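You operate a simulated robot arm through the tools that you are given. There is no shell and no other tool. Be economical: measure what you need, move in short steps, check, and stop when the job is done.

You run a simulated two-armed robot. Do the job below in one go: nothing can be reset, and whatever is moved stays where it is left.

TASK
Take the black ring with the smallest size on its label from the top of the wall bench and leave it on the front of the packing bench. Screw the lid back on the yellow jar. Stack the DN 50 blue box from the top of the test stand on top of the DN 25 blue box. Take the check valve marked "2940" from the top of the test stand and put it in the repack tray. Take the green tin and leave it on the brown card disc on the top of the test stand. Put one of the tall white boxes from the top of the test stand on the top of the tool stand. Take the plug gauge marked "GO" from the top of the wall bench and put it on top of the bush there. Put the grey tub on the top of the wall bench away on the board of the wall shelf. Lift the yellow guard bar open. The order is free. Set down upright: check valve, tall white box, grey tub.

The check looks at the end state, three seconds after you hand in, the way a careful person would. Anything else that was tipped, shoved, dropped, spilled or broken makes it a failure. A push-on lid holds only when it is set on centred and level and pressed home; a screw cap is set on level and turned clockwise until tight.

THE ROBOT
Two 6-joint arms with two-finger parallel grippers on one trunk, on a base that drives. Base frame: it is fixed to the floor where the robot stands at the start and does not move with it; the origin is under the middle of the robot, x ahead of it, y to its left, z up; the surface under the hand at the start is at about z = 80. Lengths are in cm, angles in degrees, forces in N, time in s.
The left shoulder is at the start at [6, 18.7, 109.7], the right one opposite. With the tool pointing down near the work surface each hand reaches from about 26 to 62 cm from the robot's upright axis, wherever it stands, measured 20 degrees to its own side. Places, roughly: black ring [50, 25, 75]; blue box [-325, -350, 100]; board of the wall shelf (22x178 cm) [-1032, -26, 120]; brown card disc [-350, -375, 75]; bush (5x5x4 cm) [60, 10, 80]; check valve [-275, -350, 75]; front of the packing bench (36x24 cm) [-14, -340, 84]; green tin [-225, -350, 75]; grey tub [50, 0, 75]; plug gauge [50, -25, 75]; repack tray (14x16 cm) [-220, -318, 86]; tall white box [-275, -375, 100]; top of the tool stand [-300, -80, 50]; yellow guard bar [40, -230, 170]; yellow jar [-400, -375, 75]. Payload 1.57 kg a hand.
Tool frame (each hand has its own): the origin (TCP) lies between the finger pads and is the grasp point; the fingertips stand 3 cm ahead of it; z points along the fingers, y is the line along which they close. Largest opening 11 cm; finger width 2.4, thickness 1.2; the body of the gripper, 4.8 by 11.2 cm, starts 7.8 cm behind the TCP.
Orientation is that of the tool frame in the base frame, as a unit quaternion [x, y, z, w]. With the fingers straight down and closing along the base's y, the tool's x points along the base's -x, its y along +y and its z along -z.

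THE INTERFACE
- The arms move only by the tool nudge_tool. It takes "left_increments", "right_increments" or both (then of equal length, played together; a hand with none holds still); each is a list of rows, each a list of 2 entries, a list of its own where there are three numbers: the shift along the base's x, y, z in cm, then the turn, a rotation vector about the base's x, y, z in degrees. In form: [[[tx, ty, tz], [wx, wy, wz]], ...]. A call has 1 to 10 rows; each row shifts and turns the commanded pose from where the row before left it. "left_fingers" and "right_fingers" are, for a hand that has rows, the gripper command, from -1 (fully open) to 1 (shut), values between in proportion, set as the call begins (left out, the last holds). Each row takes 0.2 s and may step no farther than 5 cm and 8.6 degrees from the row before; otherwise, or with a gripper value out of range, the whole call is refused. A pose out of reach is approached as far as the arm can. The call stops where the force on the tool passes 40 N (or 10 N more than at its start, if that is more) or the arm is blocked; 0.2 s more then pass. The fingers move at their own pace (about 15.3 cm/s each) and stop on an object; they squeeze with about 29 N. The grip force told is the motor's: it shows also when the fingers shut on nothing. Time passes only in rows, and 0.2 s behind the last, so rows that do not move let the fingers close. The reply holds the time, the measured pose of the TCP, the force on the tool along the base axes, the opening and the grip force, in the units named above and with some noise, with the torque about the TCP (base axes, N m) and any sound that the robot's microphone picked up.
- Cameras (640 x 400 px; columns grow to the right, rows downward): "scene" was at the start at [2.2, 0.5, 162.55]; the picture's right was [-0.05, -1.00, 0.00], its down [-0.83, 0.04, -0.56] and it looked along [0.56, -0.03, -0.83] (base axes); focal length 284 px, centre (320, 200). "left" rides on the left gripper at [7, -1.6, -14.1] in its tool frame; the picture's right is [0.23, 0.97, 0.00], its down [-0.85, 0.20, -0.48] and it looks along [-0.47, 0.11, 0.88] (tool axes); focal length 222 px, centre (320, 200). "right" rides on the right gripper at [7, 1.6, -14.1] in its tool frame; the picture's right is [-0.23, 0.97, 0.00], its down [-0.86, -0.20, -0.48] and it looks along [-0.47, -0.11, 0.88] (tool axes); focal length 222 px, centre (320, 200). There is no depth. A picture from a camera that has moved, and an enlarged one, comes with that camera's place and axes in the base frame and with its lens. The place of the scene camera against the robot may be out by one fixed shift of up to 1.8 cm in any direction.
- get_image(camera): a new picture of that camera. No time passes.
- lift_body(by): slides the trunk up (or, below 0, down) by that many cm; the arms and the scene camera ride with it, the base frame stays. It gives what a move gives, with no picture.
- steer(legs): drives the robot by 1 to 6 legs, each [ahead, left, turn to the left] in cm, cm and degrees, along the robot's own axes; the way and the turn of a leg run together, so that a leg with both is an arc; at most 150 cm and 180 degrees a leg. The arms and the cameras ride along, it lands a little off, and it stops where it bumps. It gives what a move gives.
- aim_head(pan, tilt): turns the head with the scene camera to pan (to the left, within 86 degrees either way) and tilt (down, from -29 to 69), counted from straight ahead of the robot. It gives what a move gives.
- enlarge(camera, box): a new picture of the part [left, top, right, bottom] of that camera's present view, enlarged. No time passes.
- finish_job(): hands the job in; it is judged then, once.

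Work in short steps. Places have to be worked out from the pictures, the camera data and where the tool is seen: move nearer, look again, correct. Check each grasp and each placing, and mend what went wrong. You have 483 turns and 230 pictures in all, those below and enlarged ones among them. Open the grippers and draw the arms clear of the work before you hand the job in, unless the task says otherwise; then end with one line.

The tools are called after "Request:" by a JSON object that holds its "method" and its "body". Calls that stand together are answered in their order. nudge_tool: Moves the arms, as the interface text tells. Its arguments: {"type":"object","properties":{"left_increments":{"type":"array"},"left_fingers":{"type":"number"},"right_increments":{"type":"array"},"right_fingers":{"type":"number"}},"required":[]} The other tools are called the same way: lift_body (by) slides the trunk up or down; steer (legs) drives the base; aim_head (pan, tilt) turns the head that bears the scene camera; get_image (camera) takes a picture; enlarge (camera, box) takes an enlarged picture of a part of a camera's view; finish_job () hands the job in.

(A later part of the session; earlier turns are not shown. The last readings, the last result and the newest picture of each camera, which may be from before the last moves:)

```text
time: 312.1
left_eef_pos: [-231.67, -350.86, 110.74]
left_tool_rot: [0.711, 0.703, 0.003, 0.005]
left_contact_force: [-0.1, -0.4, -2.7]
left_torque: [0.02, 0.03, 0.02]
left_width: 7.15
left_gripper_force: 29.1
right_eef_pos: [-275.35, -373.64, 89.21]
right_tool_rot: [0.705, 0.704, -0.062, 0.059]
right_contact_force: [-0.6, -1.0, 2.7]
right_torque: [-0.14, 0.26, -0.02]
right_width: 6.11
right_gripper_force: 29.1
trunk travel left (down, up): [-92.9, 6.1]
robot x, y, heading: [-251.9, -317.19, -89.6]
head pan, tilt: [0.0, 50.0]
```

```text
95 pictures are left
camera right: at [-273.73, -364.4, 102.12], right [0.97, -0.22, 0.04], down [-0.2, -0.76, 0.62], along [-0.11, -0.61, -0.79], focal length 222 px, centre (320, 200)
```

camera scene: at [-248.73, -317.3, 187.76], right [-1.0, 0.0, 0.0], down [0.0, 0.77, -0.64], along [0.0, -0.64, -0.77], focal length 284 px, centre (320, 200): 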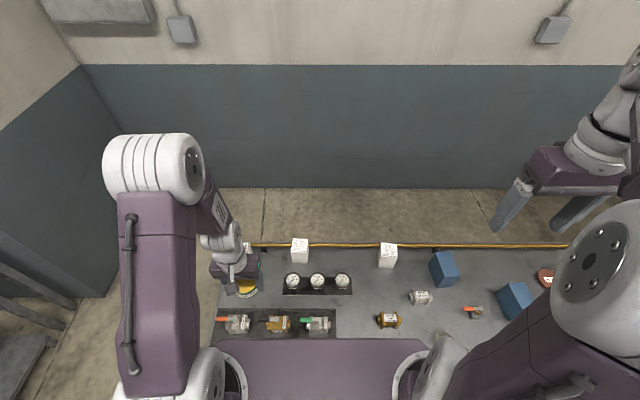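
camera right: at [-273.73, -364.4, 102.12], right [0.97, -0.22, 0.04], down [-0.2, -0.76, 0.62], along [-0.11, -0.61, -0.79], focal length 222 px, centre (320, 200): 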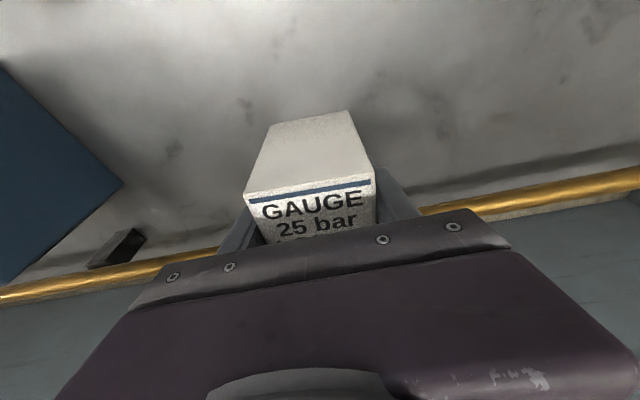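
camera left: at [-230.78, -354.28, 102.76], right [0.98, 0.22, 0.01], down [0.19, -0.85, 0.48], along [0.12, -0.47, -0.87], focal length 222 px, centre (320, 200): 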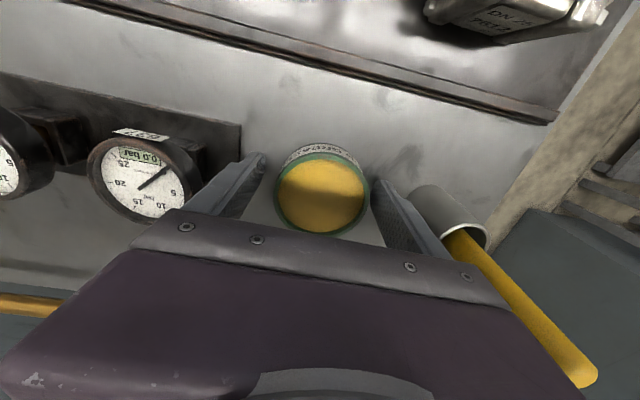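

Gripped (6.1 cm). I lift with the trunk first, straight up.

Request:
{"method": "lift_body", "body": {"by": 6}}

Request:
{"method": "nudge_tool", "body": {"right_increments": [[[0, 1.5, 4], [0, 0, 0]], [[0, 1.5, 4], [0, 0, 0]], [[0, 3, 3.5], [0, 0, 0]], [[0, 3, 3.5], [0, 0, 0]], [[0, 4, 2], [0, 0, 0]], [[0, 4, 2], [0, 0, 0]]]}}

Request:
{"method": "get_image", "body": {"camera": "right"}}

Request:
{"method": "get_image", "body": {"camera": "scene"}}

```text
time: 313.1
left_eef_pos: [-231.74, -351.02, 116.56]
left_tool_rot: [0.711, 0.703, 0.003, 0.005]
left_contact_force: [0.2, 0.2, -2.5]
left_torque: [0.03, 0.01, 0.0]
left_width: 7.16
left_gripper_force: 29.0
right_eef_pos: [-275.48, -373.65, 95.26]
right_tool_rot: [0.704, 0.705, -0.06, 0.059]
right_contact_force: [0.1, -0.3, -3.4]
right_torque: [-0.02, 0.01, -0.01]
right_width: 6.07
right_gripper_force: 28.5
trunk travel left (down, up): [-98.9, 0.1]
robot x, y, heading: [-252.21, -317.23, -89.7]
head pan, tilt: [0.0, 50.0]
```

```text
time: 314.4
left_eef_pos: [-231.65, -351.02, 116.69]
left_tool_rot: [0.71, 0.704, 0.002, 0.005]
left_contact_force: [0.1, 0.4, -1.9]
left_torque: [0.04, -0.01, 0.01]
left_width: 7.18
left_gripper_force: 29.2
right_eef_pos: [-277.3, -377.89, 105.02]
right_tool_rot: [0.704, 0.705, -0.06, 0.06]
right_contact_force: [0.2, 0.6, -4.2]
right_torque: [-0.02, -0.04, -0.01]
right_width: 6.06
right_gripper_force: 29.2
right hand out of reach, approached as far as the arm can: row 1, 2, 3, 4, 5, 6
trunk travel left (down, up): [-98.9, 0.1]
robot x, y, heading: [-252.08, -317.09, -89.8]
head pan, tilt: [0.0, 50.0]
```

```text
94 pictures are left
camera right: at [-275.7, -368.68, 117.91], right [0.97, -0.22, 0.04], down [-0.2, -0.76, 0.62], along [-0.11, -0.61, -0.79], focal length 222 px, centre (320, 200)
```

right: 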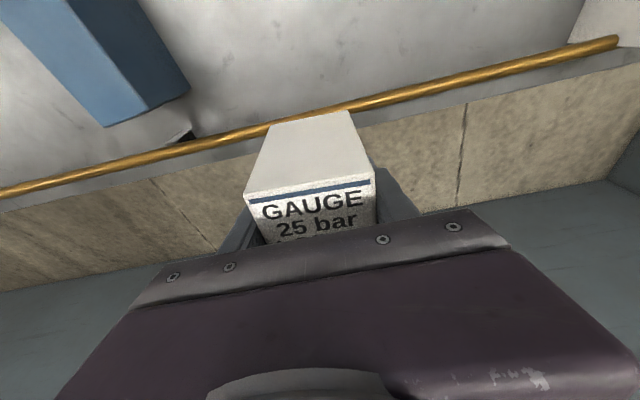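

```text
93 pictures are left
camera scene: at [-251.08, -317.93, 189.76], right [-1.0, 0.0, 0.0], down [0.0, 0.77, -0.64], along [0.0, -0.64, -0.77], focal length 284 px, centre (320, 200)
```

scene: 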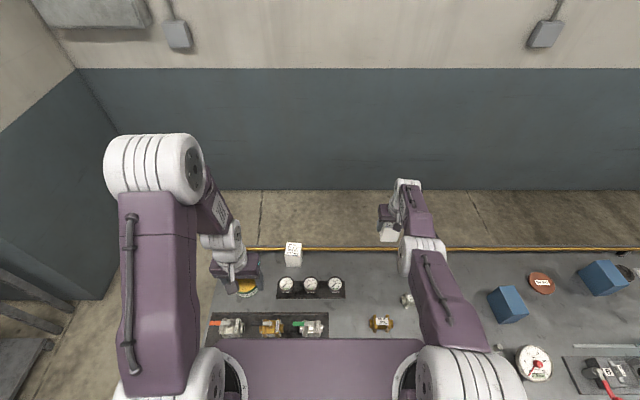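

Box is lifted clear. I retract the right arm towards the robot.

Request:
{"method": "nudge_tool", "body": {"right_increments": [[[0, 4, 1], [0, 0, 0]], [[0, 4, 1], [0, 0, 0]], [[0, 4, 1], [0, 0, 0]], [[0, 4, 1], [0, 0, 0]], [[0, 4, 1], [0, 0, 0]], [[0, 4, 1], [5, 0, 0]], [[0, 0, 0], [5, 0, 0]]]}}

Request:
{"method": "get_image", "body": {"camera": "scene"}}

```text
time: 316.1
left_eef_pos: [-231.61, -351.03, 116.66]
left_tool_rot: [0.711, 0.703, 0.002, 0.005]
left_contact_force: [0.0, 0.2, -2.5]
left_torque: [0.01, 0.01, 0.03]
left_width: 7.18
left_gripper_force: 28.5
right_eef_pos: [-278.19, -374.76, 105.2]
right_tool_rot: [0.707, 0.707, -0.015, 0.013]
right_contact_force: [0.4, -0.3, -4.3]
right_torque: [-0.03, 0.0, -0.02]
right_width: 6.09
right_gripper_force: 29.0
right hand out of reach, approached as far as the arm can: row 1, 2, 3, 4, 5, 6, 7
trunk travel left (down, up): [-98.9, 0.1]
robot x, y, heading: [-252.1, -316.86, -89.7]
head pan, tilt: [0.0, 50.0]
```

```text
92 pictures are left
camera scene: at [-251.06, -317.89, 189.76], right [-1.0, 0.0, 0.0], down [0.0, 0.77, -0.64], along [0.0, -0.64, -0.77], focal length 284 px, centre (320, 200)
```

scene: 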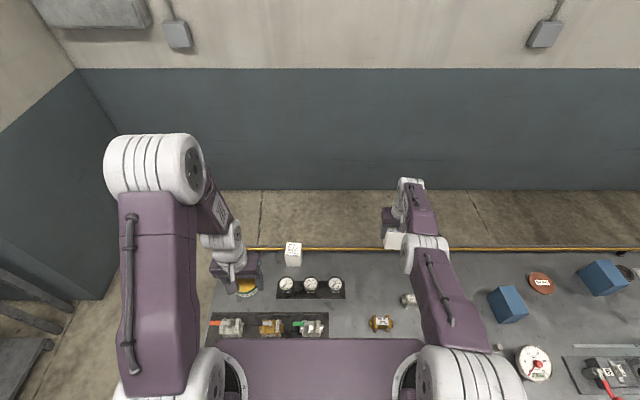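

The arm seems stuck near its stretched limit. I give it some idle rows to see whether it converges.

Request:
{"method": "nudge_tool", "body": {"right_increments": [[[0, 0, 0], [0, 0, 0]], [[0, 0, 0], [0, 0, 0]], [[0, 0, 0], [0, 0, 0]], [[0, 0, 0], [0, 0, 0]], [[0, 0, 0], [0, 0, 0]]]}}

```text
time: 317.2
left_eef_pos: [-231.55, -351.11, 116.66]
left_tool_rot: [0.71, 0.704, 0.003, 0.005]
left_contact_force: [0.2, -0.2, -3.3]
left_torque: [0.02, 0.0, 0.02]
left_width: 7.16
left_gripper_force: 29.1
right_eef_pos: [-278.21, -374.77, 105.16]
right_tool_rot: [0.707, 0.707, -0.014, 0.013]
right_contact_force: [0.3, -0.3, -3.0]
right_torque: [-0.04, -0.01, -0.01]
right_width: 6.07
right_gripper_force: 28.8
trunk travel left (down, up): [-98.9, 0.1]
robot x, y, heading: [-252.34, -316.74, -89.8]
head pan, tilt: [0.0, 50.0]
```

The command equals the pose now, so it's a stretched-elbow singularity. I try a vertical move to break it.

Request:
{"method": "nudge_tool", "body": {"right_increments": [[[0, 0, -2], [0, 0, 0]], [[0, 0, -2], [0, 0, 0]]]}}

Request:
{"method": "nudge_tool", "body": {"right_increments": [[[0, 2, 0], [0, 0, 0]], [[0, 2, 0], [0, 0, 0]]]}}

```text
time: 317.9
left_eef_pos: [-231.66, -351.07, 116.71]
left_tool_rot: [0.711, 0.704, 0.002, 0.005]
left_contact_force: [-0.6, 0.1, -2.9]
left_torque: [0.04, -0.04, 0.01]
left_width: 7.16
left_gripper_force: 29.3
right_eef_pos: [-278.0, -372.64, 101.95]
right_tool_rot: [0.707, 0.708, 0.0, -0.001]
right_contact_force: [-1.3, -0.5, -3.0]
right_torque: [-0.1, -0.04, -0.02]
right_width: 6.1
right_gripper_force: 28.9
right hand out of reach, approached as far as the arm can: row 1, 2
trunk travel left (down, up): [-98.9, 0.1]
robot x, y, heading: [-252.04, -316.97, -89.7]
head pan, tilt: [0.0, 50.0]
```

```text
time: 318.4
left_eef_pos: [-231.69, -351.11, 116.61]
left_tool_rot: [0.711, 0.704, 0.003, 0.005]
left_contact_force: [0.5, -0.7, -3.3]
left_torque: [0.02, 0.03, -0.01]
left_width: 7.19
left_gripper_force: 28.8
right_eef_pos: [-278.3, -372.1, 101.03]
right_tool_rot: [0.707, 0.707, 0.001, -0.002]
right_contact_force: [-0.4, 0.8, -3.7]
right_torque: [-0.05, -0.05, 0.01]
right_width: 6.07
right_gripper_force: 28.9
right hand out of reach, approached as far as the arm can: row 1, 2
trunk travel left (down, up): [-98.9, 0.1]
robot x, y, heading: [-252.08, -316.76, -89.9]
head pan, tilt: [0.0, 50.0]
```

It creeps inward; I keep pulling with more rows.

Request:
{"method": "nudge_tool", "body": {"right_increments": [[[0, 4.5, 0], [0, 0, 0]], [[0, 4.5, 0], [0, 0, 0]], [[0, 4.5, 0], [0, 0, 0]], [[0, 4.5, 0], [0, 0, 0]], [[0, 4.5, 0], [0, 0, 0]], [[0, 4.5, 0], [0, 0, 0]], [[0, 4.5, 0], [0, 0, 0]], [[0, 4.5, 0], [0, 0, 0]], [[0, 4.5, 0], [0, 0, 0]], [[0, 4.5, 0], [0, 0, 0]]]}}

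```text
time: 320.6
left_eef_pos: [-231.89, -350.55, 116.84]
left_tool_rot: [0.71, 0.704, 0.003, 0.007]
left_contact_force: [0.2, 0.2, -2.1]
left_torque: [0.0, -0.01, -0.01]
left_width: 7.15
left_gripper_force: 29.2
right_eef_pos: [-279.62, -327.35, 100.95]
right_tool_rot: [0.706, 0.708, 0.002, -0.001]
right_contact_force: [-0.2, 0.5, -3.2]
right_torque: [-0.09, -0.02, 0.02]
right_width: 5.99
right_gripper_force: 29.1
right hand out of reach, approached as far as the arm can: row 1, 10
trunk travel left (down, up): [-98.9, 0.1]
robot x, y, heading: [-252.08, -317.2, -89.7]
head pan, tilt: [0.0, 50.0]
```

The arm came free and retracted. I check what it passed over.

Request:
{"method": "get_image", "body": {"camera": "right"}}

Request:
{"method": "get_image", "body": {"camera": "scene"}}

```text
91 pictures are left
camera right: at [-278.0, -320.39, 115.08], right [0.97, -0.23, 0.0], down [-0.2, -0.86, 0.47], along [-0.1, -0.46, -0.88], focal length 222 px, centre (320, 200)
```

right: 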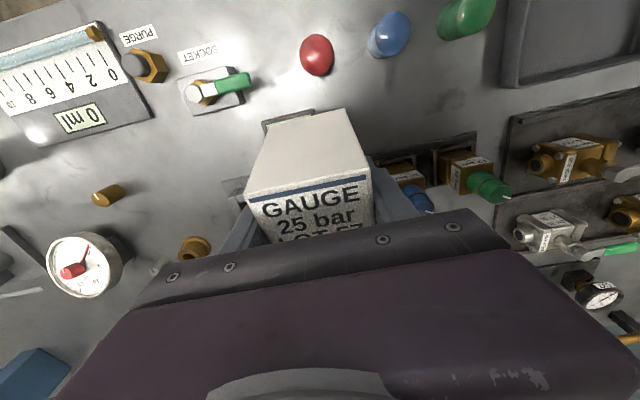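

```text
90 pictures are left
camera scene: at [-251.45, -317.28, 189.77], right [-1.0, 0.0, 0.0], down [0.0, 0.76, -0.65], along [0.0, -0.65, -0.76], focal length 284 px, centre (320, 200)
```

scene: 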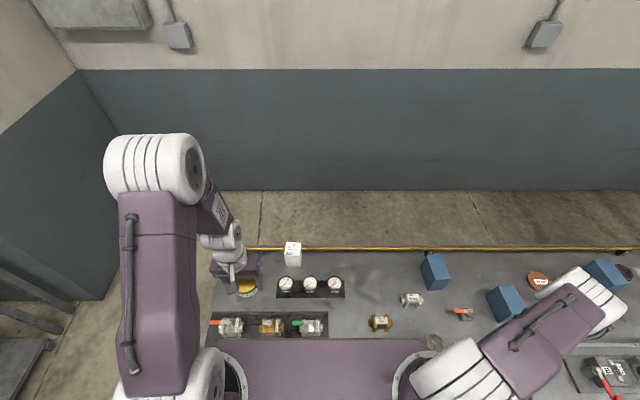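

Raise the box and check the regulators beneath.

Request:
{"method": "nudge_tool", "body": {"right_increments": [[[0, 0, 4], [0, 0, 0]], [[0, 0, 4], [0, 0, 0]], [[0, 0, 4], [0, 0, 0]]]}}

Request:
{"method": "steer", "body": {"legs": [[-30, 0, 0]]}}

Request:
{"method": "get_image", "body": {"camera": "scene"}}

```text
time: 321.4
left_eef_pos: [-231.64, -350.89, 116.69]
left_tool_rot: [0.711, 0.704, 0.002, 0.005]
left_contact_force: [-1.0, 0.2, -1.8]
left_torque: [0.1, -0.07, 0.01]
left_width: 7.18
left_gripper_force: 29.4
right_eef_pos: [-281.55, -328.31, 103.31]
right_tool_rot: [0.708, 0.707, 0.0, -0.002]
right_contact_force: [-0.3, 1.4, -3.8]
right_torque: [-0.13, -0.03, 0.0]
right_width: 5.98
right_gripper_force: 29.3
right hand out of reach, approached as far as the arm can: row 1, 2, 3
trunk travel left (down, up): [-98.9, 0.1]
robot x, y, heading: [-251.97, -317.47, -90.1]
head pan, tilt: [0.0, 50.0]
```

```text
time: 323.5
left_eef_pos: [-231.69, -321.12, 116.57]
left_tool_rot: [0.711, 0.703, 0.003, 0.004]
left_contact_force: [0.7, -1.0, -2.0]
left_torque: [0.01, -0.01, 0.02]
left_width: 7.17
left_gripper_force: 29.2
right_eef_pos: [-281.4, -298.55, 103.22]
right_tool_rot: [0.707, 0.707, 0.002, -0.003]
right_contact_force: [-0.3, -0.2, -3.4]
right_torque: [-0.03, -0.02, 0.0]
right_width: 6.02
right_gripper_force: 29.4
trunk travel left (down, up): [-98.9, 0.1]
robot x, y, heading: [-252.35, -286.87, -90.1]
head pan, tilt: [0.0, 50.0]
```

```text
89 pictures are left
camera scene: at [-251.13, -288.27, 189.75], right [-1.0, 0.0, 0.0], down [0.0, 0.77, -0.64], along [0.0, -0.64, -0.77], focal length 284 px, centre (320, 200)
```

scene: 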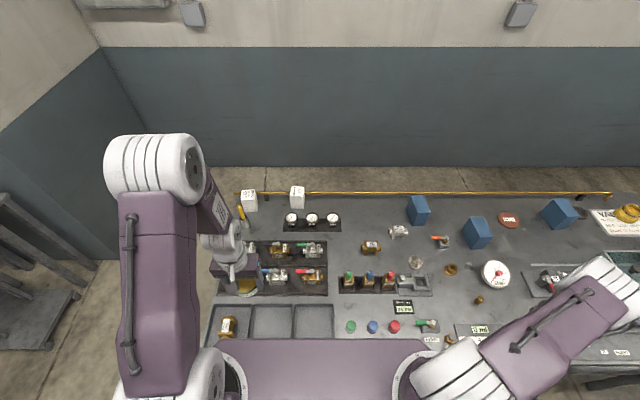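

Everything on the stand is still in order. I bring the right hand to a better carrying pose, then shift right so the left hand can set the tin on the brown disc (≈[-336, -363]).

Request:
{"method": "nudge_tool", "body": {"right_increments": [[[-1, -3.5, 2.5], [0, 0, 0]], [[-1, -3.5, 2.5], [0, 0, 0]], [[-1, -3.5, 2.5], [0, 0, 0]], [[-1, -3.5, 2.5], [0, 0, 0]], [[-1, -3.5, 2.5], [0, 0, 0]], [[-1, -2.5, 3], [0, 0, 0]], [[0, 0, 4], [0, 0, 0]], [[0, 0, 4], [0, 0, 0]]]}}

Request:
{"method": "steer", "body": {"legs": [[0, -96, 0], [28, 0, 0]]}}

Request:
{"method": "get_image", "body": {"camera": "scene"}}

Request:
{"method": "get_image", "body": {"camera": "left"}}

```text
time: 325.3
left_eef_pos: [-231.51, -320.81, 116.61]
left_tool_rot: [0.71, 0.704, 0.002, 0.004]
left_contact_force: [0.4, 0.8, -2.1]
left_torque: [0.02, 0.01, -0.02]
left_width: 7.17
left_gripper_force: 28.7
right_eef_pos: [-287.34, -318.35, 126.99]
right_tool_rot: [0.707, 0.707, 0.0, -0.003]
right_contact_force: [1.4, 0.6, -3.8]
right_torque: [-0.08, 0.02, -0.01]
right_width: 5.97
right_gripper_force: 29.2
trunk travel left (down, up): [-98.9, 0.1]
robot x, y, heading: [-252.44, -287.05, -90.3]
head pan, tilt: [0.0, 50.0]
```

```text
time: 331.9
left_eef_pos: [-327.46, -349.22, 116.79]
left_tool_rot: [0.708, 0.706, 0.003, 0.006]
left_contact_force: [-0.5, 0.0, -2.1]
left_torque: [0.0, 0.01, -0.01]
left_width: 7.16
left_gripper_force: 29.0
right_eef_pos: [-383.29, -347.11, 126.86]
right_tool_rot: [0.704, 0.71, 0.001, -0.002]
right_contact_force: [-0.5, 0.8, -2.9]
right_torque: [-0.06, 0.01, 0.01]
right_width: 6.0
right_gripper_force: 28.7
trunk travel left (down, up): [-98.9, 0.1]
robot x, y, heading: [-348.1, -316.0, -89.6]
head pan, tilt: [0.0, 50.0]
```

```text
88 pictures are left
camera scene: at [-347.2, -316.19, 189.76], right [-1.0, -0.01, 0.0], down [-0.01, 0.76, -0.64], along [0.01, -0.64, -0.76], focal length 284 px, centre (320, 200)
```

scene: 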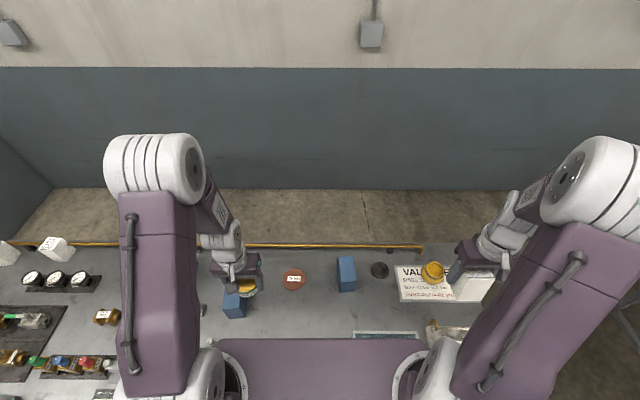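

```text
87 pictures are left
camera left: at [-329.28, -342.26, 130.73], right [0.97, 0.23, 0.01], down [0.19, -0.85, 0.49], along [0.12, -0.47, -0.87], focal length 222 px, centre (320, 200)
```

left: 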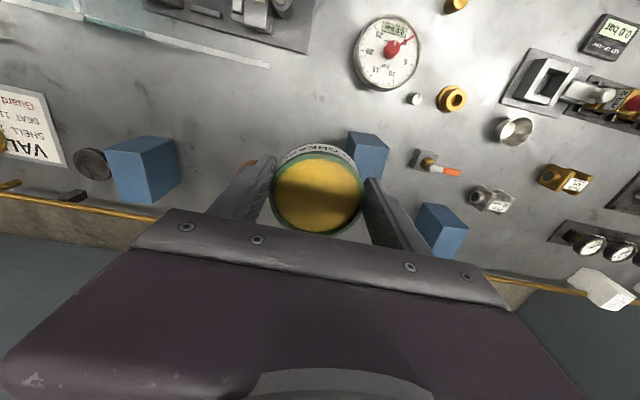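

Disc judged at about [-336.4, -365]. I move the tin above it.

Request:
{"method": "nudge_tool", "body": {"left_increments": [[[-2.2, -4, 0], [0, 0, 0]], [[-2.2, -4, 0], [0, 0, 0]], [[-2.2, -4, 0], [0, 0, 0]], [[-1.5, -1, -3], [0, 0, 0]], [[0, 0, -4], [0, 0, 0]]]}}

Request:
{"method": "get_image", "body": {"camera": "left"}}

Request:
{"method": "enlarge", "body": {"camera": "scene", "box": [210, 220, 390, 330]}}

```text
time: 333.1
left_eef_pos: [-335.57, -362.61, 109.63]
left_tool_rot: [0.708, 0.706, 0.003, 0.005]
left_contact_force: [-0.4, 0.1, -2.3]
left_torque: [0.01, 0.02, -0.02]
left_width: 7.15
left_gripper_force: 29.0
right_eef_pos: [-383.18, -347.63, 126.73]
right_tool_rot: [0.704, 0.71, 0.002, -0.004]
right_contact_force: [0.3, -0.2, -4.0]
right_torque: [-0.02, -0.02, 0.02]
right_width: 5.97
right_gripper_force: 28.6
trunk travel left (down, up): [-98.9, 0.1]
robot x, y, heading: [-348.17, -316.22, -89.4]
head pan, tilt: [0.0, 50.0]
```

```text
86 pictures are left
camera left: at [-337.33, -355.64, 123.58], right [0.97, 0.23, 0.01], down [0.19, -0.85, 0.48], along [0.12, -0.47, -0.88], focal length 222 px, centre (320, 200)
```

left: 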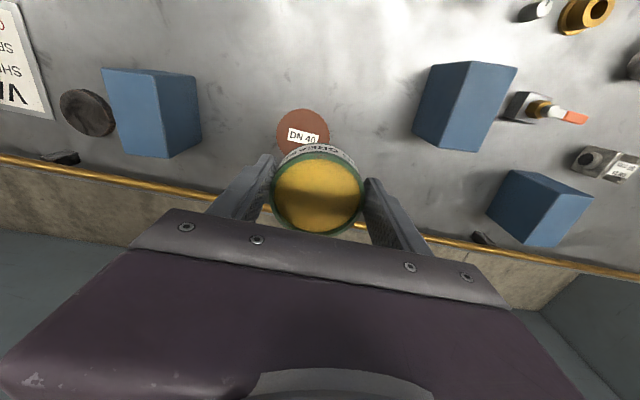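

```text
3.56 times, centred on (300, 275) of scene
camera zoom: at [-347.17, -316.77, 189.76], right [-1.0, -0.01, 0.0], down [-0.01, 0.77, -0.64], along [0.01, -0.64, -0.77], focal length 1008 px, centre (391, -67)
```

zoom: 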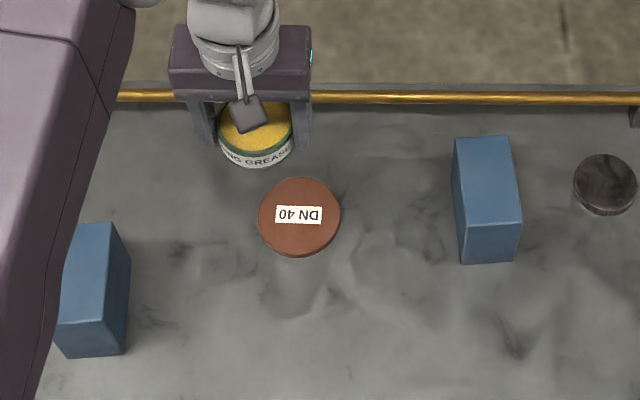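

Disc centre refined to [-337.8, -364.4]. I shift and lower, leaving ~4 cm.

Request:
{"method": "nudge_tool", "body": {"left_increments": [[[-2.2, -1.8, 0], [0, 0, 0]], [[0, 0, -4], [0, 0, 0]], [[0, 0, -4], [0, 0, 0]], [[0, 0, -4], [0, 0, 0]], [[0, 0, -3], [0, 0, 0]]]}}

Request:
{"method": "get_image", "body": {"camera": "left"}}

Request:
{"method": "enlarge", "body": {"camera": "scene", "box": [240, 230, 360, 310]}}

```text
time: 334.3
left_eef_pos: [-337.91, -364.5, 94.45]
left_tool_rot: [0.708, 0.706, 0.003, 0.004]
left_contact_force: [-0.4, -0.2, -3.2]
left_torque: [0.05, 0.02, -0.01]
left_width: 7.17
left_gripper_force: 28.8
right_eef_pos: [-383.39, -347.53, 126.64]
right_tool_rot: [0.704, 0.71, 0.001, -0.003]
right_contact_force: [0.0, 0.7, -3.7]
right_torque: [0.01, -0.01, 0.01]
right_width: 5.98
right_gripper_force: 28.9
trunk travel left (down, up): [-98.9, 0.1]
robot x, y, heading: [-348.27, -316.07, -89.7]
head pan, tilt: [0.0, 50.0]
```

```text
84 pictures are left
camera left: at [-339.68, -357.56, 108.57], right [0.97, 0.23, 0.01], down [0.19, -0.85, 0.48], along [0.12, -0.47, -0.88], focal length 222 px, centre (320, 200)
```

left: 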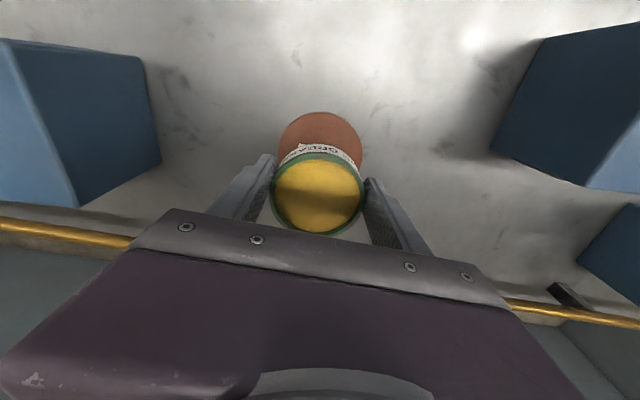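

```text
5.00 times, centred on (300, 270) of scene
camera zoom: at [-347.24, -316.81, 189.76], right [-1.0, -0.01, 0.0], down [-0.01, 0.77, -0.64], along [0.01, -0.64, -0.77], focal length 1418 px, centre (420, -150)
```

zoom: 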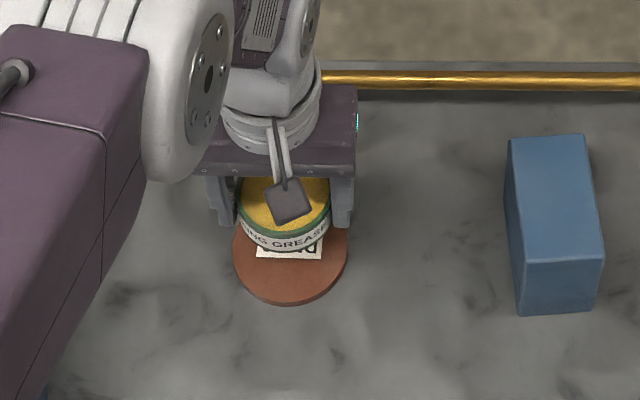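

Aligned. Lower to contact.

Request:
{"method": "nudge_tool", "body": {"left_increments": [[[0, 0.3, -3.5], [0, 0, 0]], [[0, 0, -0.5], [0, 0, 0]], [[0, 0, -0.5], [0, 0, 0]], [[0, 0, -0.5], [0, 0, 0]], [[0, 0, -0.5], [0, 0, 0]]]}}

```text
time: 335.5
left_eef_pos: [-337.85, -363.93, 89.54]
left_tool_rot: [0.707, 0.707, -0.001, 0.007]
left_contact_force: [1.0, -1.1, 28.7]
left_torque: [-0.29, 0.31, -0.02]
left_width: 7.19
left_gripper_force: 29.2
right_eef_pos: [-383.36, -347.08, 126.97]
right_tool_rot: [0.704, 0.71, 0.0, -0.001]
right_contact_force: [0.0, 0.4, -4.0]
right_torque: [-0.06, -0.02, 0.02]
right_width: 5.99
right_gripper_force: 29.1
trunk travel left (down, up): [-98.9, 0.1]
robot x, y, heading: [-348.55, -315.79, -89.5]
head pan, tilt: [0.0, 50.0]
```

Contact at TCP 89.5. I ease up, release and rise.

Request:
{"method": "nudge_tool", "body": {"left_increments": [[[0, 0, 0.4], [0, 0, 0]], [[0, 0, 0], [0, 0, 0]]], "left_fingers": -0.64}}

Request:
{"method": "nudge_tool", "body": {"left_increments": [[[0, 0, 3], [0, 0, 0]], [[0, 0, 4], [0, 0, 0]], [[0, 0, 4], [0, 0, 0]], [[0, 0, 4], [0, 0, 0]], [[0, 1, 4], [0, 0, 0]], [[0, 2, 4], [0, 0, 0]]]}}

Request:
{"method": "get_image", "body": {"camera": "left"}}

```text
time: 336.1
left_eef_pos: [-337.83, -363.78, 89.62]
left_tool_rot: [0.707, 0.707, 0.003, 0.006]
left_contact_force: [-0.5, 0.6, 0.3]
left_torque: [-0.01, -0.03, 0.0]
left_width: 9.02
left_gripper_force: 0.1
right_eef_pos: [-383.36, -347.2, 126.75]
right_tool_rot: [0.704, 0.71, 0.001, -0.002]
right_contact_force: [-0.5, 0.8, -3.8]
right_torque: [-0.04, -0.03, 0.02]
right_width: 6.0
right_gripper_force: 29.3
trunk travel left (down, up): [-98.9, 0.1]
robot x, y, heading: [-348.18, -315.36, -90.0]
head pan, tilt: [0.0, 50.0]
```

```text
time: 337.5
left_eef_pos: [-337.91, -360.84, 112.65]
left_tool_rot: [0.708, 0.706, 0.003, 0.005]
left_contact_force: [-0.6, 0.1, -0.2]
left_torque: [-0.03, -0.01, -0.03]
left_width: 9.0
left_gripper_force: 0.0
right_eef_pos: [-383.28, -347.42, 126.87]
right_tool_rot: [0.704, 0.71, 0.001, -0.001]
right_contact_force: [0.0, 0.3, -3.6]
right_torque: [-0.05, -0.03, -0.02]
right_width: 6.0
right_gripper_force: 29.3
trunk travel left (down, up): [-98.9, 0.1]
robot x, y, heading: [-348.25, -315.73, -89.5]
head pan, tilt: [0.0, 50.0]
```

```text
82 pictures are left
camera left: at [-339.56, -353.86, 126.6], right [0.97, 0.23, 0.01], down [0.19, -0.85, 0.48], along [0.12, -0.47, -0.88], focal length 222 px, centre (320, 200)
```

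left: 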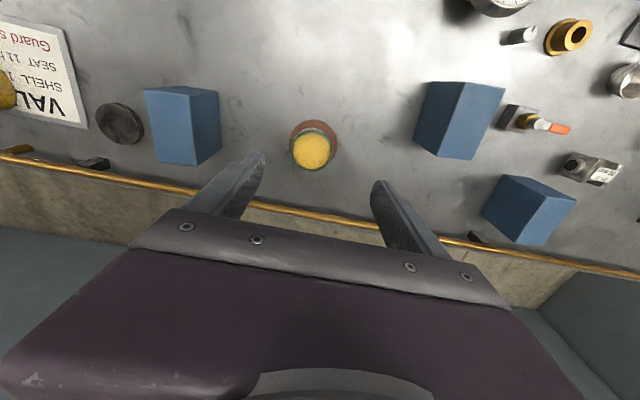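

Tin stands on the card disc. The blue boxes' labels must face away, so first I deliver the white box: back off, turn around and look at the tool stand.

Request:
{"method": "nudge_tool", "body": {"left_increments": [[[0, 4, 2], [0, 0, 0]], [[0, 4, 2], [0, 0, 0]], [[0, 4, 2], [0, 0, 0]]]}}

Request:
{"method": "steer", "body": {"legs": [[-110, 0, 0], [0, -20, 179]]}}

Request:
{"method": "get_image", "body": {"camera": "scene"}}

```text
time: 338.3
left_eef_pos: [-337.84, -348.82, 118.47]
left_tool_rot: [0.706, 0.708, 0.003, 0.006]
left_contact_force: [0.2, 0.4, 0.2]
left_torque: [-0.02, 0.0, 0.0]
left_width: 8.99
left_gripper_force: 0.1
right_eef_pos: [-383.37, -347.27, 126.82]
right_tool_rot: [0.704, 0.71, 0.001, -0.002]
right_contact_force: [0.2, -0.6, -3.9]
right_torque: [-0.03, 0.02, 0.03]
right_width: 6.0
right_gripper_force: 29.3
trunk travel left (down, up): [-98.9, 0.1]
robot x, y, heading: [-347.9, -315.59, -89.6]
head pan, tilt: [0.0, 50.0]
```

```text
time: 351.2
left_eef_pos: [-359.37, -185.18, 118.53]
left_tool_rot: [-0.704, 0.71, 0.006, -0.003]
left_contact_force: [-0.5, -0.3, 0.6]
left_torque: [0.02, 0.0, -0.01]
left_width: 9.02
left_gripper_force: 0.1
right_eef_pos: [-314.03, -187.19, 126.72]
right_tool_rot: [0.708, -0.706, 0.002, 0.001]
right_contact_force: [-0.3, 0.3, -3.9]
right_torque: [0.07, 0.0, -0.02]
right_width: 5.97
right_gripper_force: 29.2
trunk travel left (down, up): [-98.9, 0.1]
robot x, y, heading: [-349.18, -218.85, 90.5]
head pan, tilt: [0.0, 50.0]
cut short: leg 2
```

```text
81 pictures are left
camera scene: at [-348.02, -216.04, 189.76], right [1.0, 0.0, 0.0], down [0.0, -0.77, -0.64], along [0.0, 0.64, -0.77], focal length 284 px, centre (320, 200)
```

scene: 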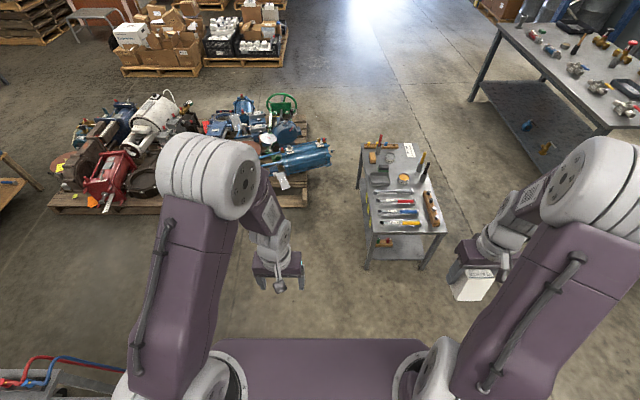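

I enlarge the tool stand top to find free space.

Request:
{"method": "enlarge", "body": {"camera": "scene", "box": [340, 130, 460, 250]}}

```text
3.33 times, centred on (400, 190) of scene
camera zoom: at [-348.02, -216.04, 189.76], right [1.0, 0.0, 0.0], down [0.0, -0.77, -0.64], along [0.0, 0.64, -0.77], focal length 945 px, centre (53, 233)
```

zoom: 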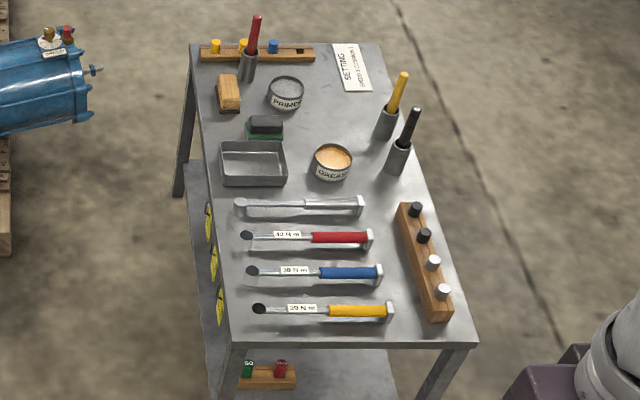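

Free spot on the stand top at about [-294, -86]; best reached from its +x side. I drive around: right, forward, then turn left to face -x.

Request:
{"method": "steer", "body": {"legs": [[0, -118, 0], [112, 0, 0], [0, 0, 89.5]]}}

Request:
{"method": "lift_body", "body": {"by": -20}}

Request:
{"method": "get_image", "body": {"camera": "scene"}}

Request:
{"method": "get_image", "body": {"camera": "right"}}

```text
time: 366.4
left_eef_pos: [-262.71, -118.11, 118.57]
left_tool_rot: [1.0, -0.003, -0.001, 0.005]
left_contact_force: [0.4, 0.8, 0.2]
left_torque: [0.01, 0.02, -0.02]
left_width: 9.03
left_gripper_force: 0.0
right_eef_pos: [-260.86, -72.65, 126.8]
right_tool_rot: [1.0, 0.002, 0.003, -0.002]
right_contact_force: [0.0, -0.2, -3.4]
right_torque: [0.0, 0.05, -0.02]
right_width: 6.02
right_gripper_force: 28.6
trunk travel left (down, up): [-98.9, 0.1]
robot x, y, heading: [-229.24, -107.76, -179.8]
head pan, tilt: [0.0, 50.0]
```

```text
time: 368.6
left_eef_pos: [-262.67, -118.26, 98.53]
left_tool_rot: [1.0, -0.002, -0.002, 0.005]
left_contact_force: [0.4, -0.1, 0.8]
left_torque: [0.02, -0.03, -0.07]
left_width: 9.01
left_gripper_force: 0.0
right_eef_pos: [-260.92, -72.83, 106.69]
right_tool_rot: [1.0, 0.002, 0.002, -0.002]
right_contact_force: [0.7, 0.2, -2.9]
right_torque: [0.01, -0.01, 0.03]
right_width: 5.99
right_gripper_force: 29.3
trunk travel left (down, up): [-78.9, 20.1]
robot x, y, heading: [-229.09, -107.78, -179.8]
head pan, tilt: [0.0, 50.0]
```

```text
79 pictures are left
camera scene: at [-229.93, -106.98, 169.76], right [-0.01, 1.0, 0.0], down [0.77, 0.0, -0.64], along [-0.64, 0.0, -0.77], focal length 284 px, centre (320, 200)
```

scene: 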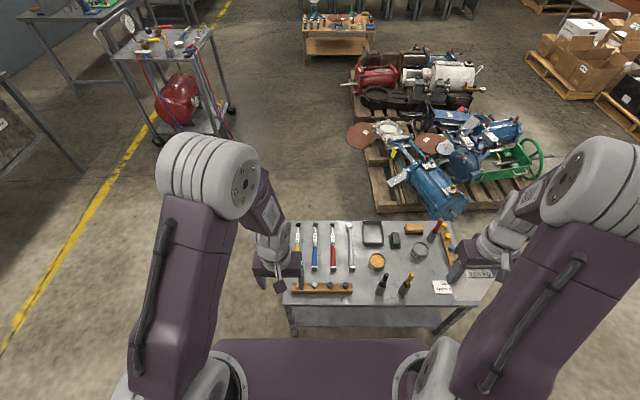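

```text
78 pictures are left
camera right: at [-253.92, -74.44, 121.02], right [-0.22, -0.97, 0.0], down [-0.86, 0.19, 0.47], along [-0.46, 0.11, -0.88], focal length 222 px, centre (320, 200)
```

right: 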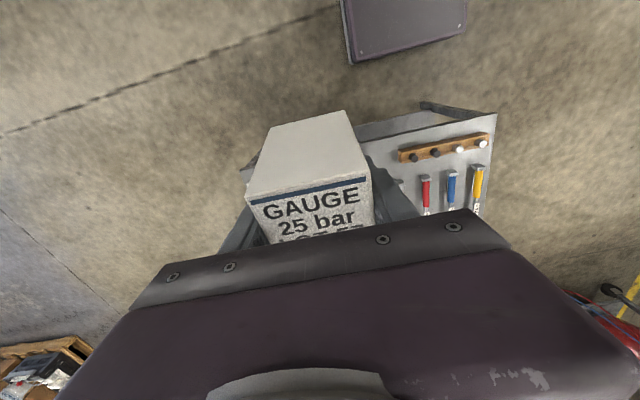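

I enlarge the stand in the scene view.

Request:
{"method": "enlarge", "body": {"camera": "scene", "box": [330, 205, 490, 325]}}

```text
3.33 times, centred on (410, 265) of scene
camera zoom: at [-229.93, -106.98, 169.76], right [-0.01, 1.0, 0.0], down [0.77, 0.0, -0.64], along [-0.64, 0.0, -0.77], focal length 945 px, centre (20, -17)
```

zoom: 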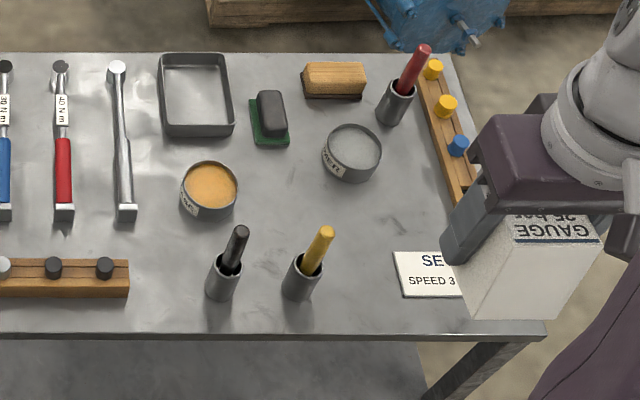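

Two-view check shows the stand top at z≈48.7; free spot at about [-287.3, -62.5]. I raise the left hand, shift the robot and lower the trunk.

Request:
{"method": "nudge_tool", "body": {"left_increments": [[[1, 0, 4.5], [0, 0, 0]], [[1, 0, 4.5], [0, 0, 0]], [[1, 0, 4.5], [0, 0, 0]], [[1, 0, 4.5], [0, 0, 0]], [[1, 0, 4.5], [0, 0, 0]]]}}

Request:
{"method": "steer", "body": {"legs": [[0, -21, 0], [13, 0, 0]]}}

Request:
{"method": "lift_body", "body": {"by": -32}}

Request:
{"method": "nudge_tool", "body": {"right_increments": [[[-2, -2, 0], [0, -5, 0]], [[-2, -2, 0], [0, -4.9, 0]], [[-3, -2, 0], [0, 0, 0]], [[-3, -2, 0], [0, 0, 0]]]}}

Request:
{"method": "get_image", "body": {"camera": "right"}}

Request:
{"method": "get_image", "body": {"camera": "scene"}}

```text
time: 369.8
left_eef_pos: [-257.43, -118.01, 120.53]
left_tool_rot: [1.0, -0.003, -0.002, 0.005]
left_contact_force: [0.8, -0.2, 0.5]
left_torque: [-0.01, -0.01, 0.0]
left_width: 9.03
left_gripper_force: 0.1
right_eef_pos: [-260.7, -72.79, 106.84]
right_tool_rot: [1.0, 0.003, 0.002, -0.001]
right_contact_force: [0.4, -0.4, -3.6]
right_torque: [0.01, 0.05, -0.03]
right_width: 5.97
right_gripper_force: 28.9
trunk travel left (down, up): [-78.9, 20.1]
robot x, y, heading: [-229.04, -107.7, -179.9]
head pan, tilt: [0.0, 50.0]
```

```text
time: 372.3
left_eef_pos: [-270.49, -97.26, 120.6]
left_tool_rot: [1.0, 0.0, -0.003, 0.006]
left_contact_force: [-0.2, 0.0, -0.4]
left_torque: [-0.04, 0.02, 0.04]
left_width: 9.02
left_gripper_force: 0.0
right_eef_pos: [-273.87, -52.09, 106.79]
right_tool_rot: [1.0, 0.004, 0.002, 0.0]
right_contact_force: [0.0, 0.9, -3.4]
right_torque: [0.01, 0.07, 0.04]
right_width: 5.99
right_gripper_force: 29.3
trunk travel left (down, up): [-78.9, 20.1]
robot x, y, heading: [-242.62, -87.17, -179.7]
head pan, tilt: [0.0, 50.0]
```

```text
time: 375.5
left_eef_pos: [-270.71, -97.32, 88.55]
left_tool_rot: [1.0, -0.001, -0.001, 0.006]
left_contact_force: [-0.3, -0.1, 0.2]
left_torque: [0.02, -0.04, 0.0]
left_width: 9.02
left_gripper_force: 0.1
right_eef_pos: [-274.08, -52.04, 74.79]
right_tool_rot: [1.0, 0.005, 0.002, -0.001]
right_contact_force: [1.0, 0.5, -2.9]
right_torque: [0.0, 0.04, 0.02]
right_width: 6.0
right_gripper_force: 28.5
trunk travel left (down, up): [-46.9, 52.1]
robot x, y, heading: [-242.38, -87.02, -179.1]
head pan, tilt: [0.0, 50.0]
```

```text
time: 376.5
left_eef_pos: [-270.77, -97.35, 88.48]
left_tool_rot: [1.0, -0.001, -0.001, 0.005]
left_contact_force: [-0.2, 0.5, 0.1]
left_torque: [0.01, -0.02, 0.0]
left_width: 9.03
left_gripper_force: 0.0
right_eef_pos: [-284.24, -60.28, 74.85]
right_tool_rot: [0.996, 0.004, 0.091, 0.0]
right_contact_force: [-0.3, -0.3, -2.6]
right_torque: [0.0, 0.0, 0.01]
right_width: 6.0
right_gripper_force: 29.2
trunk travel left (down, up): [-46.9, 52.1]
robot x, y, heading: [-242.59, -87.32, -179.5]
head pan, tilt: [0.0, 50.0]
```

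```text
76 pictures are left
camera right: at [-279.85, -61.93, 89.98], right [-0.22, -0.98, -0.04], down [-0.93, 0.19, 0.32], along [-0.3, 0.11, -0.95], focal length 222 px, centre (320, 200)
```

right: 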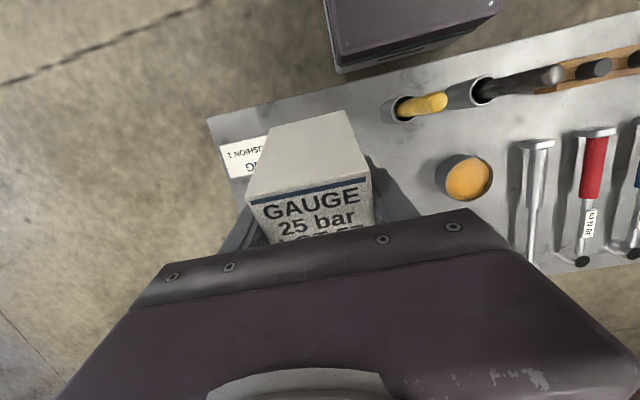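

```text
75 pictures are left
camera scene: at [-243.21, -86.23, 137.75], right [-0.01, 1.0, 0.0], down [0.77, 0.01, -0.64], along [-0.64, -0.01, -0.77], focal length 284 px, centre (320, 200)
```

scene: 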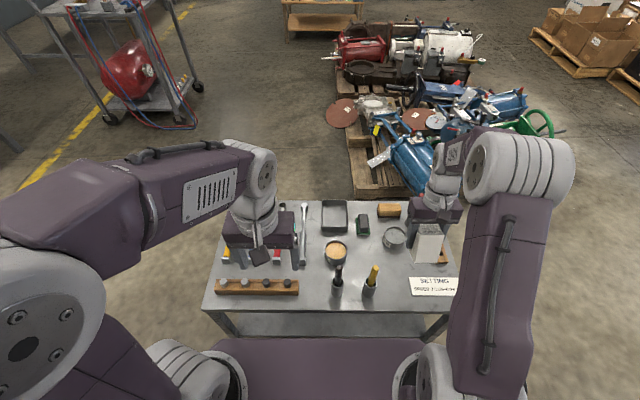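

I tilted the wrong way; box needs the fingers leaning forward (-x). I correct by +20° about y and move over the spot.

Request:
{"method": "nudge_tool", "body": {"right_increments": [[[-1, -0.8, 1], [0, 7, 0]], [[-1, -0.8, 1], [0, 7, 0]], [[-1.5, -0.9, 1], [0, 6, 0]]]}}

Request:
{"method": "get_image", "body": {"camera": "right"}}

Request:
{"method": "enlarge", "body": {"camera": "scene", "box": [320, 180, 480, 310]}}

```text
time: 377.3
left_eef_pos: [-270.67, -97.47, 88.51]
left_tool_rot: [1.0, 0.0, -0.002, 0.005]
left_contact_force: [-0.9, -0.6, -0.4]
left_torque: [-0.01, -0.01, 0.04]
left_width: 9.03
left_gripper_force: 0.1
right_eef_pos: [-287.63, -62.7, 77.51]
right_tool_rot: [0.996, 0.004, -0.085, -0.002]
right_contact_force: [-0.4, 0.3, -3.4]
right_torque: [0.04, 0.03, -0.01]
right_width: 5.98
right_gripper_force: 29.0
trunk travel left (down, up): [-46.9, 52.1]
robot x, y, heading: [-242.62, -87.75, -179.6]
head pan, tilt: [0.0, 50.0]
```

```text
74 pictures are left
camera right: at [-278.34, -64.37, 90.39], right [-0.22, -0.98, 0.04], down [-0.76, 0.19, 0.62], along [-0.61, 0.11, -0.79], focal length 222 px, centre (320, 200)
```

right: 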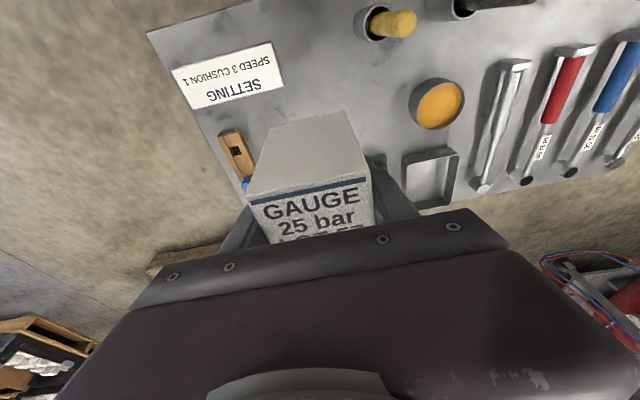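

```text
3.08 times, centred on (400, 245) of scene
camera zoom: at [-243.09, -86.24, 137.75], right [-0.01, 1.0, 0.0], down [0.77, 0.01, -0.64], along [-0.64, -0.01, -0.77], focal length 872 px, centre (74, 62)
```

zoom: 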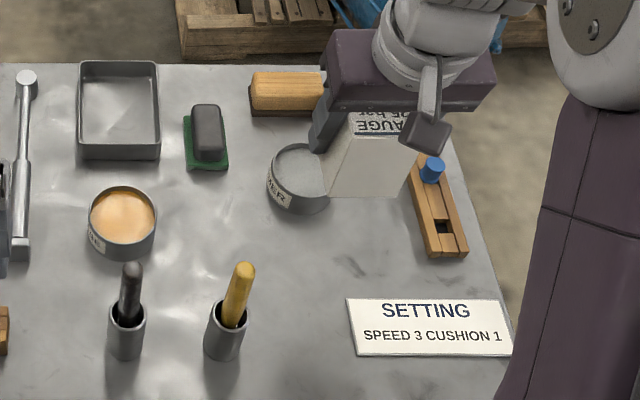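

The landing spot is free. I shift +0.7 in y and lower to about 2 cm above.

Request:
{"method": "nudge_tool", "body": {"right_increments": [[[0, 0.7, -4], [0, 0, 0]], [[0, 0, -4.5], [0, 0, 0]], [[0, 0, -4.5], [0, 0, 0]], [[0, 0, -4.5], [0, 0, 0]], [[0, 0, -3.5], [0, 0, 0]]]}}

Request:
{"method": "enlarge", "body": {"camera": "scene", "box": [320, 180, 480, 310]}}

```text
time: 378.5
left_eef_pos: [-270.72, -97.28, 88.53]
left_tool_rot: [1.0, 0.0, 0.0, 0.005]
left_contact_force: [-0.4, -0.1, -0.2]
left_torque: [0.0, 0.02, -0.01]
left_width: 9.02
left_gripper_force: 0.1
right_eef_pos: [-287.82, -61.75, 56.53]
right_tool_rot: [0.996, 0.004, -0.086, -0.002]
right_contact_force: [0.1, 0.7, -4.5]
right_torque: [0.0, 0.04, 0.02]
right_width: 6.0
right_gripper_force: 28.5
trunk travel left (down, up): [-46.9, 52.1]
robot x, y, heading: [-242.53, -87.25, -179.5]
head pan, tilt: [0.0, 50.0]
```

```text
3.08 times, centred on (400, 245) of scene
camera zoom: at [-243.16, -86.15, 137.76], right [-0.01, 1.0, 0.0], down [0.77, 0.01, -0.64], along [-0.64, -0.01, -0.77], focal length 872 px, centre (74, 62)
```

zoom: 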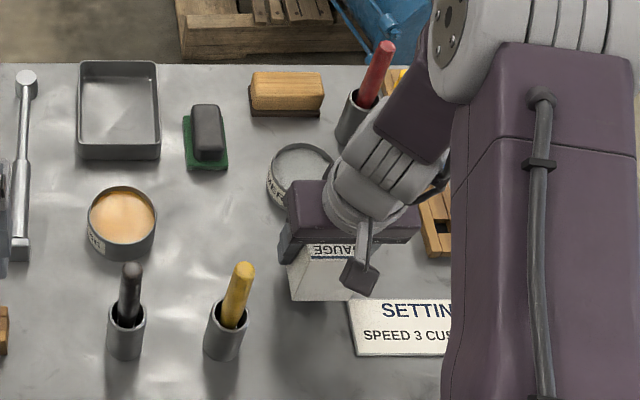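

The box front edge would come close to the card; I shift -1.0 in x and -1.2 in y, then lower gently.

Request:
{"method": "nudge_tool", "body": {"right_increments": [[[-1, -1.2, 0], [0, 0, 0]], [[0, 0, -2], [0, 0, 0]], [[0, 0, -0.6], [0, 0, 0]]]}}

Request:
{"method": "enlarge", "body": {"camera": "scene", "box": [360, 220, 450, 310]}}

Request:
{"method": "get_image", "body": {"camera": "right"}}

```text
time: 379.3
left_eef_pos: [-270.55, -97.38, 88.68]
left_tool_rot: [1.0, -0.001, -0.003, 0.004]
left_contact_force: [0.2, 0.6, 0.1]
left_torque: [-0.02, -0.01, 0.02]
left_width: 9.0
left_gripper_force: 0.0
right_eef_pos: [-288.76, -62.96, 54.52]
right_tool_rot: [0.996, 0.004, -0.088, -0.002]
right_contact_force: [2.8, 4.1, 28.8]
right_torque: [-0.74, -0.06, 0.12]
right_width: 6.01
right_gripper_force: 29.2
trunk travel left (down, up): [-46.9, 52.1]
robot x, y, heading: [-242.34, -86.66, -179.7]
head pan, tilt: [0.0, 50.0]
```

```text
4.44 times, centred on (405, 265) of scene
camera zoom: at [-242.72, -86.33, 137.83], right [-0.01, 1.0, 0.0], down [0.76, 0.01, -0.64], along [-0.64, -0.01, -0.76], focal length 1260 px, centre (-58, -89)
```

zoom: 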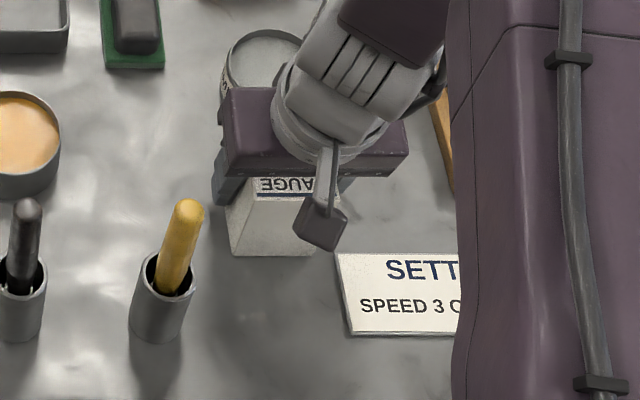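

```text
70 pictures are left
camera right: at [-279.31, -64.71, 67.32], right [-0.22, -0.98, 0.04], down [-0.76, 0.19, 0.62], along [-0.61, 0.11, -0.78], focal length 222 px, centre (320, 200)
```

right: 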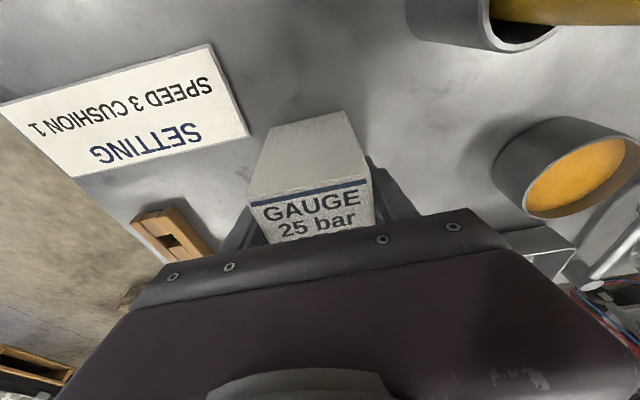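

Contact on the stand. I ease, release slowly and look.

Request:
{"method": "nudge_tool", "body": {"right_increments": [[[0, 0, 0.3], [0, 0, 0]], [[0, 0, 0], [0, 0, 0]]], "right_fingers": -0.3}}

Request:
{"method": "nudge_tool", "body": {"right_increments": [[[0.2, 0, 3], [0, 0, 0]], [[0.3, 0, 4], [0, 0, 0]], [[0, 0, 4.5], [0, 0, 0]], [[0, 0, 4.5], [0, 0, 0]], [[1, 0, 4.5], [0, 0, 0]]]}}

Request:
{"method": "enlarge", "body": {"camera": "scene", "box": [340, 190, 460, 310]}}

```text
time: 379.9
left_eef_pos: [-270.72, -97.3, 88.46]
left_tool_rot: [1.0, 0.0, -0.002, 0.006]
left_contact_force: [-0.7, -0.4, -0.1]
left_torque: [0.0, -0.01, 0.01]
left_width: 9.02
left_gripper_force: 0.0
right_eef_pos: [-288.72, -63.01, 54.53]
right_tool_rot: [0.996, 0.003, -0.084, -0.003]
right_contact_force: [0.4, 0.4, -0.3]
right_torque: [-0.04, 0.01, 0.0]
right_width: 7.16
right_gripper_force: 0.1
trunk travel left (down, up): [-46.9, 52.1]
robot x, y, heading: [-242.09, -87.16, -179.3]
head pan, tilt: [0.0, 50.0]
```

```text
time: 381.1
left_eef_pos: [-270.66, -97.3, 88.5]
left_tool_rot: [1.0, 0.001, -0.001, 0.006]
left_contact_force: [-0.3, 0.0, 0.1]
left_torque: [0.02, 0.01, -0.01]
left_width: 9.01
left_gripper_force: 0.0
right_eef_pos: [-286.97, -62.97, 75.31]
right_tool_rot: [0.996, 0.005, -0.085, -0.001]
right_contact_force: [0.0, 0.4, -0.2]
right_torque: [0.01, 0.01, -0.03]
right_width: 7.15
right_gripper_force: 0.0
trunk travel left (down, up): [-46.9, 52.1]
robot x, y, heading: [-242.52, -87.03, -179.5]
head pan, tilt: [0.0, 50.0]
```

```text
3.33 times, centred on (400, 250) of scene
camera zoom: at [-242.92, -86.24, 137.75], right [-0.01, 1.0, 0.0], down [0.77, 0.01, -0.64], along [-0.64, -0.01, -0.77], focal length 945 px, centre (53, 33)
```

zoom: 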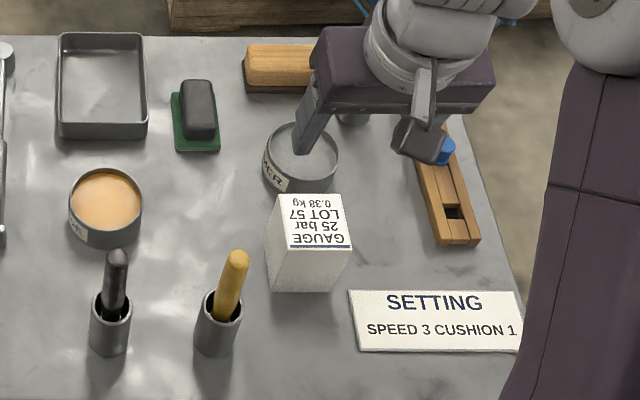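

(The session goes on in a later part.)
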